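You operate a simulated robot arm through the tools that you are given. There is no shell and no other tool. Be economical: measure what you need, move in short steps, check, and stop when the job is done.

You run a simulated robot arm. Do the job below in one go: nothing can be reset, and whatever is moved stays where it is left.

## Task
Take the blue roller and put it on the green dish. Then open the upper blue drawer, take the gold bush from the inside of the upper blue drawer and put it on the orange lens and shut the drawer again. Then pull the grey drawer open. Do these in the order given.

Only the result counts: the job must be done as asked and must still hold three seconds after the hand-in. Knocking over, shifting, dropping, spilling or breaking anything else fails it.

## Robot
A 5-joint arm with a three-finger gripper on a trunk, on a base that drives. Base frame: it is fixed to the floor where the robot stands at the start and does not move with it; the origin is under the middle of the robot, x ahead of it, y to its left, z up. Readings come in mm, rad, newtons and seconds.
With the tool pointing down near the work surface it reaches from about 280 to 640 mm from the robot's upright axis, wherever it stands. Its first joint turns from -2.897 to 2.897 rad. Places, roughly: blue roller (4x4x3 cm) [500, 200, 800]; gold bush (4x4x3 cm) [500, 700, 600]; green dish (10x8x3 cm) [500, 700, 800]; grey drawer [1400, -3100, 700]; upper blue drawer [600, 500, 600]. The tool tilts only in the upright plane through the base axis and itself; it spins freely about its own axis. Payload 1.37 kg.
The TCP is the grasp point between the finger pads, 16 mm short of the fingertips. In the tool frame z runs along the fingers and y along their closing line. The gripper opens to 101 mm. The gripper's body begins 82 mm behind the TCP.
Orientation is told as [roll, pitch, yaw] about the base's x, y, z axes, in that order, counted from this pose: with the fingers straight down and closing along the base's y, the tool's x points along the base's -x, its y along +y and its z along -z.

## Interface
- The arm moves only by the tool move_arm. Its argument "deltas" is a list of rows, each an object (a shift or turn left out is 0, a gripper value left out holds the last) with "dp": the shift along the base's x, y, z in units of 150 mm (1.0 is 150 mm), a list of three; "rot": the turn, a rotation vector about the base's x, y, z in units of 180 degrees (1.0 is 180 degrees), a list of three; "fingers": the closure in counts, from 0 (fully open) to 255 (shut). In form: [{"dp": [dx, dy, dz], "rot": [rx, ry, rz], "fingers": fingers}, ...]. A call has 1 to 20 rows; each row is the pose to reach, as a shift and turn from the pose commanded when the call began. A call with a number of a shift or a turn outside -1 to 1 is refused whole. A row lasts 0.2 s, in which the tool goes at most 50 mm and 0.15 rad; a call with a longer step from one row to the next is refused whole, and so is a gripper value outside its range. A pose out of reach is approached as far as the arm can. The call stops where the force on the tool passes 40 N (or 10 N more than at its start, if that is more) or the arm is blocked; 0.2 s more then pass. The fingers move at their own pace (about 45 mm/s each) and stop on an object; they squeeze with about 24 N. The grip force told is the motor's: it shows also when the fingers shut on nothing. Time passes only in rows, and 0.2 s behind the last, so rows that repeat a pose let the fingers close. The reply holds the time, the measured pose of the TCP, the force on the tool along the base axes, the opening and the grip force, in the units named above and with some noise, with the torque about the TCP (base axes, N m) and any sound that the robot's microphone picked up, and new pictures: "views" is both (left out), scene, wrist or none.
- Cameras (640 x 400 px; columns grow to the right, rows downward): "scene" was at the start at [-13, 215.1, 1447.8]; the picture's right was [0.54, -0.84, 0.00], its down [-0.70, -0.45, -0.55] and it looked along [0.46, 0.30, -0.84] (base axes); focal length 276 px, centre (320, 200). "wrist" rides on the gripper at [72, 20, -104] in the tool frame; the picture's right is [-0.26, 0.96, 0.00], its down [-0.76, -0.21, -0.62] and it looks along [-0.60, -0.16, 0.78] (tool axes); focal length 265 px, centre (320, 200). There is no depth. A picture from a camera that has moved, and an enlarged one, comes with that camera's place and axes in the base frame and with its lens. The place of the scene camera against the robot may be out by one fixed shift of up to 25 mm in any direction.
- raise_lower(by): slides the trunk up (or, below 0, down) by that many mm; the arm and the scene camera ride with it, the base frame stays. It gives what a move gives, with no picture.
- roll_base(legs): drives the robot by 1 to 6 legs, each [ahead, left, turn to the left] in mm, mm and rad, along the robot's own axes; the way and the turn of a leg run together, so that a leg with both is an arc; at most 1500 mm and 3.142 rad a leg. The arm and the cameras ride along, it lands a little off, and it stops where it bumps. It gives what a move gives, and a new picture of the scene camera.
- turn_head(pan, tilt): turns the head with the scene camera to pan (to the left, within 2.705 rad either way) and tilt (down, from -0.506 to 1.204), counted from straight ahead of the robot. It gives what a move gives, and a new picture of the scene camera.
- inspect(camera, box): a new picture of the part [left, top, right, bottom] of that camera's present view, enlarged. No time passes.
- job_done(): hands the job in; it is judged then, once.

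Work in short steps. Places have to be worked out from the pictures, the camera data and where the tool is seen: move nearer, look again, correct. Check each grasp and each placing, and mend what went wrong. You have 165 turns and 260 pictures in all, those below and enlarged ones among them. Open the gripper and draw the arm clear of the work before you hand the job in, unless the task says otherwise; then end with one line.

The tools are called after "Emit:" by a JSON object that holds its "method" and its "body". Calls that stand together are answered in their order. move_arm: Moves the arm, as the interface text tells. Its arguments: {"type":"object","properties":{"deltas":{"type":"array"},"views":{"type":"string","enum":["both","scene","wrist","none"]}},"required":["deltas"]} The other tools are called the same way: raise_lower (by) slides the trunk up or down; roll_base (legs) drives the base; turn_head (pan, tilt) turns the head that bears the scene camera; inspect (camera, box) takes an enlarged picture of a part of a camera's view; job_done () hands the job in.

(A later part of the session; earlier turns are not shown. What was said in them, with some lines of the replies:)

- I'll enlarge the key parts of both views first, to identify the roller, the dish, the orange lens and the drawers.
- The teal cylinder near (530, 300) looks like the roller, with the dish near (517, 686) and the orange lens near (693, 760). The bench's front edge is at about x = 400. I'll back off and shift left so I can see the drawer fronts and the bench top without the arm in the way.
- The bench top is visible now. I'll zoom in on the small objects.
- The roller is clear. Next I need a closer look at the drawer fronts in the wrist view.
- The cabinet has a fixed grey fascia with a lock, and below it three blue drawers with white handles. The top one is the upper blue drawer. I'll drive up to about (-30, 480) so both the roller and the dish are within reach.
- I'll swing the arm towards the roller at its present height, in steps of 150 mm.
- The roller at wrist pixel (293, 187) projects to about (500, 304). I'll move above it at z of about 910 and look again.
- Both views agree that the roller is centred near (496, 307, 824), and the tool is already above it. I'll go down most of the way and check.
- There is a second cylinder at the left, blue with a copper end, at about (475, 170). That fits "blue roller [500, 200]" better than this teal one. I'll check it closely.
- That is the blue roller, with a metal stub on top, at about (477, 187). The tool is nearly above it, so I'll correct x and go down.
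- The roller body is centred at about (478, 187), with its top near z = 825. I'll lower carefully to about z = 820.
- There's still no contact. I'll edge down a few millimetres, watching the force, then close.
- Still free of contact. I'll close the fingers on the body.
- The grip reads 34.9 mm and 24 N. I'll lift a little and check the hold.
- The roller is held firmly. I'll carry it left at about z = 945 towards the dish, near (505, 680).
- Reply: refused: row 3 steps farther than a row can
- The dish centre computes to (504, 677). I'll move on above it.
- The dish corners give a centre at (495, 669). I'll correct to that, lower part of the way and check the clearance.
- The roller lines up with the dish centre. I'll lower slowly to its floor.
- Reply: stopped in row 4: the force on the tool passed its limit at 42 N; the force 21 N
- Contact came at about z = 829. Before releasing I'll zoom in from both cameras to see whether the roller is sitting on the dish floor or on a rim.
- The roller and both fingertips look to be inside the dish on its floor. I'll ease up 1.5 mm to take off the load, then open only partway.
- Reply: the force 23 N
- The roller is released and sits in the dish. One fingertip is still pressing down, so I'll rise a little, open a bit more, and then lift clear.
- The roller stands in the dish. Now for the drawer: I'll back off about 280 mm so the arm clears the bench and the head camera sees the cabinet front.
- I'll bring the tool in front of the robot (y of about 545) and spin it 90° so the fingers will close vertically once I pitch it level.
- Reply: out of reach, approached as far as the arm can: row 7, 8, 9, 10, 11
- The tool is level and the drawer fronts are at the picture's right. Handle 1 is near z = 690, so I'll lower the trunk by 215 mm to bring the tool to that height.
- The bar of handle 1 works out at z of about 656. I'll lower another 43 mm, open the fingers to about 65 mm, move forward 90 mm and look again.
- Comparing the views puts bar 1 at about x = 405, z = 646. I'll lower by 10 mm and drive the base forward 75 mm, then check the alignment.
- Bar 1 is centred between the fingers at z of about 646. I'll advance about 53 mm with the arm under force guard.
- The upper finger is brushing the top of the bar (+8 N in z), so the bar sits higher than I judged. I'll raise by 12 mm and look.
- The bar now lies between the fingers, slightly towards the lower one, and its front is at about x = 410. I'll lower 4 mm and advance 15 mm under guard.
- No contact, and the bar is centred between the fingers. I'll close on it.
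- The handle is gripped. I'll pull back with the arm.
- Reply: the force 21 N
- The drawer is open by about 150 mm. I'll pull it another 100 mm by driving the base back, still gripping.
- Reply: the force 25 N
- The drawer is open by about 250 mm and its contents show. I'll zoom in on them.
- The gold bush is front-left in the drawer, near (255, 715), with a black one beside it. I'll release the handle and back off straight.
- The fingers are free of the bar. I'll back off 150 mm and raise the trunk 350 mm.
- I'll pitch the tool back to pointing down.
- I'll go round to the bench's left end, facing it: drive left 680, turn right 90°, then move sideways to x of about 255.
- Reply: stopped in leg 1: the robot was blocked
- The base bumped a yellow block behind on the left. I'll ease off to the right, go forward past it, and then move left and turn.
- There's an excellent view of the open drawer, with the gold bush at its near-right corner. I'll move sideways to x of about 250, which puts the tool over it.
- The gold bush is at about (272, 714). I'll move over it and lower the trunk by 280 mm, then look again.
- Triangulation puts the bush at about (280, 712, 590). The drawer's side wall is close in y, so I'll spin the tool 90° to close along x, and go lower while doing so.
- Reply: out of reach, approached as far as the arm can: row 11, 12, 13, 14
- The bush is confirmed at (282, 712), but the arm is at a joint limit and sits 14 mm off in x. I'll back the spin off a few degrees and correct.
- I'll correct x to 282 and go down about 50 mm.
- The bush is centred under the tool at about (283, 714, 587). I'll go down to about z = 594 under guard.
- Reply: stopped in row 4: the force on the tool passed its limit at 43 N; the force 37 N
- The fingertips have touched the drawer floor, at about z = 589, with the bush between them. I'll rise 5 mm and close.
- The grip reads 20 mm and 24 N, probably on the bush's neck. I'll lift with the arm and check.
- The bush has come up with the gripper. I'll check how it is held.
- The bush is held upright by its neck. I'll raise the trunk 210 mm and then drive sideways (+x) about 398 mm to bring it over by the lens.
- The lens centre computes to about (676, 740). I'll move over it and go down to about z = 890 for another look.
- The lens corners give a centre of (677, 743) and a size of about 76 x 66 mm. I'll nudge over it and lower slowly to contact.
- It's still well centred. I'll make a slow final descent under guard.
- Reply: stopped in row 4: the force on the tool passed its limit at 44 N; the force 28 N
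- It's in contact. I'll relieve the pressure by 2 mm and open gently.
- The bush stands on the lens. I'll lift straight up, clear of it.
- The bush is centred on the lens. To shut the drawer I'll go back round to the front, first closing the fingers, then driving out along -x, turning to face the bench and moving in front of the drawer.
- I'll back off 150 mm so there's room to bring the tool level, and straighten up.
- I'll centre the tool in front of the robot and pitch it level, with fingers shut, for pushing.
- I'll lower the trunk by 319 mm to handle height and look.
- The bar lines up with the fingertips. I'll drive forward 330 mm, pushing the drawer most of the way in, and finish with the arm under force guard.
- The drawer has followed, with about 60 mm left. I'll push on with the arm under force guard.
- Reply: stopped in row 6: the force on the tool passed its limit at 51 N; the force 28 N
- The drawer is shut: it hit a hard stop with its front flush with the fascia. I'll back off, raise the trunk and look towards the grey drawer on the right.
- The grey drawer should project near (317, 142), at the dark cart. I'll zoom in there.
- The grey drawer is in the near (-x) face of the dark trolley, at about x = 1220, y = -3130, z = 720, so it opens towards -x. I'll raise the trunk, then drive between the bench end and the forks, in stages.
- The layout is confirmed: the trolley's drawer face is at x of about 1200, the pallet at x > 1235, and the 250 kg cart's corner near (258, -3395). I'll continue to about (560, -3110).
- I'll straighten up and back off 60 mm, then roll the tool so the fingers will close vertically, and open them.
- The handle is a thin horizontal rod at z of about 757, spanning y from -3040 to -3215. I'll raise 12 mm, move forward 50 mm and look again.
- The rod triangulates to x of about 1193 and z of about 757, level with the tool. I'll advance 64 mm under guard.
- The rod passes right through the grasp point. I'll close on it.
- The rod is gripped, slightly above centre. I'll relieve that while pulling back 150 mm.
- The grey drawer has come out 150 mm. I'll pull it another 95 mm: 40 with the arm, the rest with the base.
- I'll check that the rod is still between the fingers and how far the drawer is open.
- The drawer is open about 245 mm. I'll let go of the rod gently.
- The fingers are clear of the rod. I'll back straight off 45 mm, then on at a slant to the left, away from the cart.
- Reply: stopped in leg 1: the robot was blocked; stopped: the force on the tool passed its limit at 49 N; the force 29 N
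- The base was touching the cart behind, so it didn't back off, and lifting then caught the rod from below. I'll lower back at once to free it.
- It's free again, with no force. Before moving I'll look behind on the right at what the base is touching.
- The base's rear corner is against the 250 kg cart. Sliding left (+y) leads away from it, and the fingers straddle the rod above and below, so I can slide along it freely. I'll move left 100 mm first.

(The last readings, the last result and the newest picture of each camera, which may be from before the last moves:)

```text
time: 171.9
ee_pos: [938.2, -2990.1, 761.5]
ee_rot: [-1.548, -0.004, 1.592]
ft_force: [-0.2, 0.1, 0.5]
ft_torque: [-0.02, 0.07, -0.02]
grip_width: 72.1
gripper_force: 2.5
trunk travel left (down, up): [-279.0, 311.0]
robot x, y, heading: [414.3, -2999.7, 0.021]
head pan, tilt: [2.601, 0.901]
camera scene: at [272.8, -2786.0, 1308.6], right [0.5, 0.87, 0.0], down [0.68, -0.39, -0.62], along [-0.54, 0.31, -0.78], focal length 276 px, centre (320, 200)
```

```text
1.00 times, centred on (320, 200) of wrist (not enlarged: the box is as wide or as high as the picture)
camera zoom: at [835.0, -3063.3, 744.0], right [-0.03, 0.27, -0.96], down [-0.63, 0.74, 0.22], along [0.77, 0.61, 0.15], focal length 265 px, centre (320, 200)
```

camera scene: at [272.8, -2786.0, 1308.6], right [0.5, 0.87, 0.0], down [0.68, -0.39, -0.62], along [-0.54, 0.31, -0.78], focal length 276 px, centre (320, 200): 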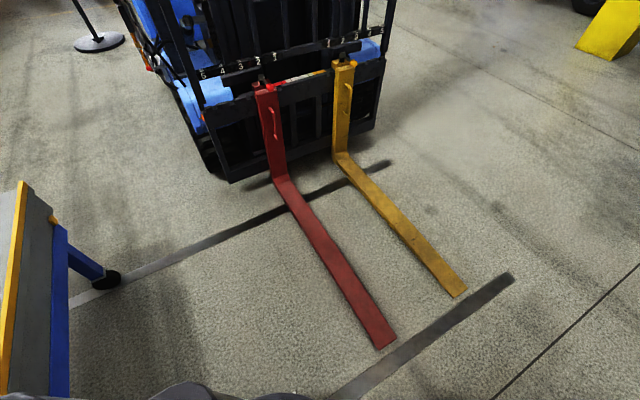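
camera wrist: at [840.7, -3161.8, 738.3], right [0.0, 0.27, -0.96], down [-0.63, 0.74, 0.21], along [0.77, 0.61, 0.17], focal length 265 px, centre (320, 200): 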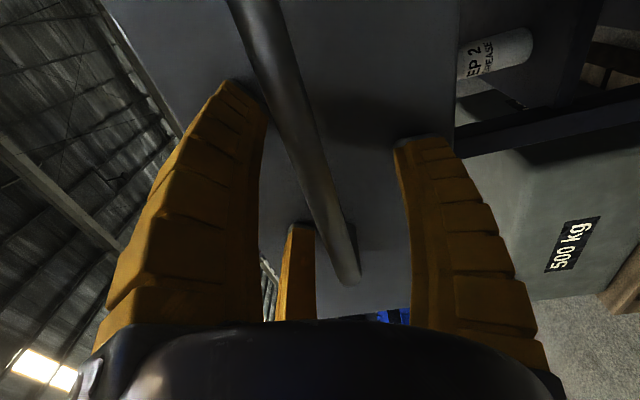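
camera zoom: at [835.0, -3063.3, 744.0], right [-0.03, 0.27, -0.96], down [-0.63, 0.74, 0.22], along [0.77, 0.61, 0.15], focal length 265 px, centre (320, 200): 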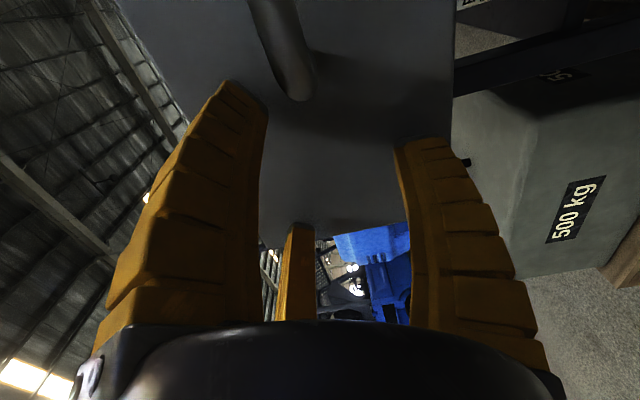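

It's clear of the rod. I'll move on left 130 mm and then back 80 mm, away from both drawer and cart.

Emit:
{"method": "roll_base", "body": {"legs": [[0, 130, 0], [-80, 40, 0]]}}

Emit:
{"method": "turn_head", "body": {"pan": -0.3, "tilt": 0.7}}

```text
time: 173.9
ee_pos: [855.5, -2820.5, 761.9]
ee_rot: [-1.548, -0.004, 1.588]
ft_force: [0.3, 0.7, -0.6]
ft_torque: [0.03, -0.01, 0.02]
grip_width: 72.0
gripper_force: 2.1
trunk travel left (down, up): [-279.0, 311.0]
robot x, y, heading: [329.7, -2833.9, 0.016]
head pan, tilt: [2.601, 0.901]
camera scene: at [191.0, -2615.9, 1308.6], right [0.5, 0.86, 0.0], down [0.68, -0.39, -0.62], along [-0.54, 0.31, -0.78], focal length 276 px, centre (320, 200)
```

scene: 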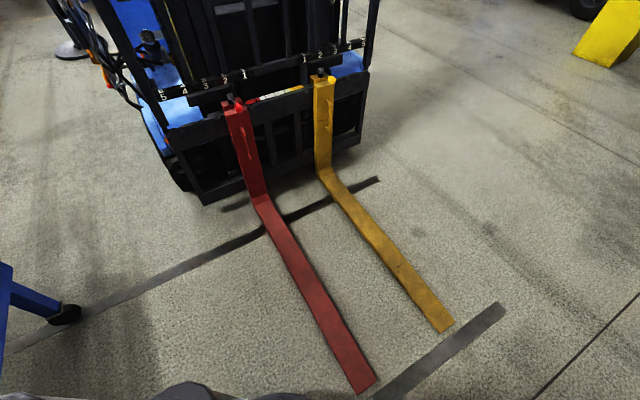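

```text
time: 176.4
ee_pos: [856.1, -2819.8, 762.2]
ee_rot: [-1.549, -0.003, 1.589]
ft_force: [-0.2, -0.2, 0.2]
ft_torque: [0.03, 0.0, -0.02]
grip_width: 71.9
gripper_force: 2.9
trunk travel left (down, up): [-279.0, 311.0]
robot x, y, heading: [331.8, -2828.2, 0.011]
head pan, tilt: [-0.3, 0.7]
camera scene: at [337.7, -2677.9, 1324.8], right [-0.28, -0.96, 0.0], down [-0.62, 0.18, -0.76], along [0.73, -0.22, -0.64], focal length 276 px, centre (320, 200)
```

scene: 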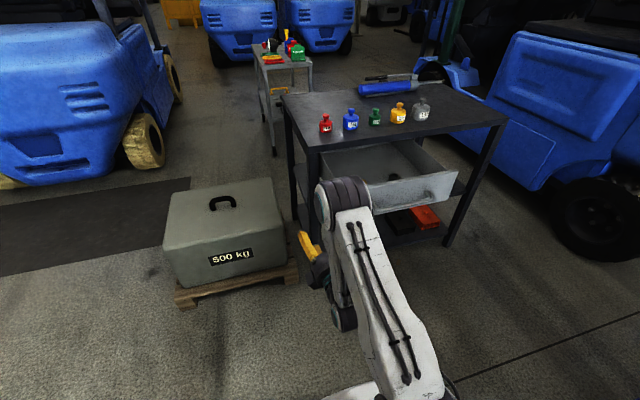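

The grey drawer stands open and the arm is clear. The trolley and the weights on it are undisturbed. The roller is in the dish, the bush is on the lens and the blue drawer is shut, so I'm handing in.

Emit:
{"method": "job_done", "body": {}}

```text
The job is handed in.
```

I did all the steps in order and handed the job in: the blue roller is on the green dish, the gold bush is on the orange lens, the upper blue drawer is shut and the grey drawer is open about 245 mm. Along the way the base touched a yellow block near the bench and the 250 kg cart, and one finger caught the grey drawer's handle from below with about 49 N. I saw no sign that any of these moved anything.
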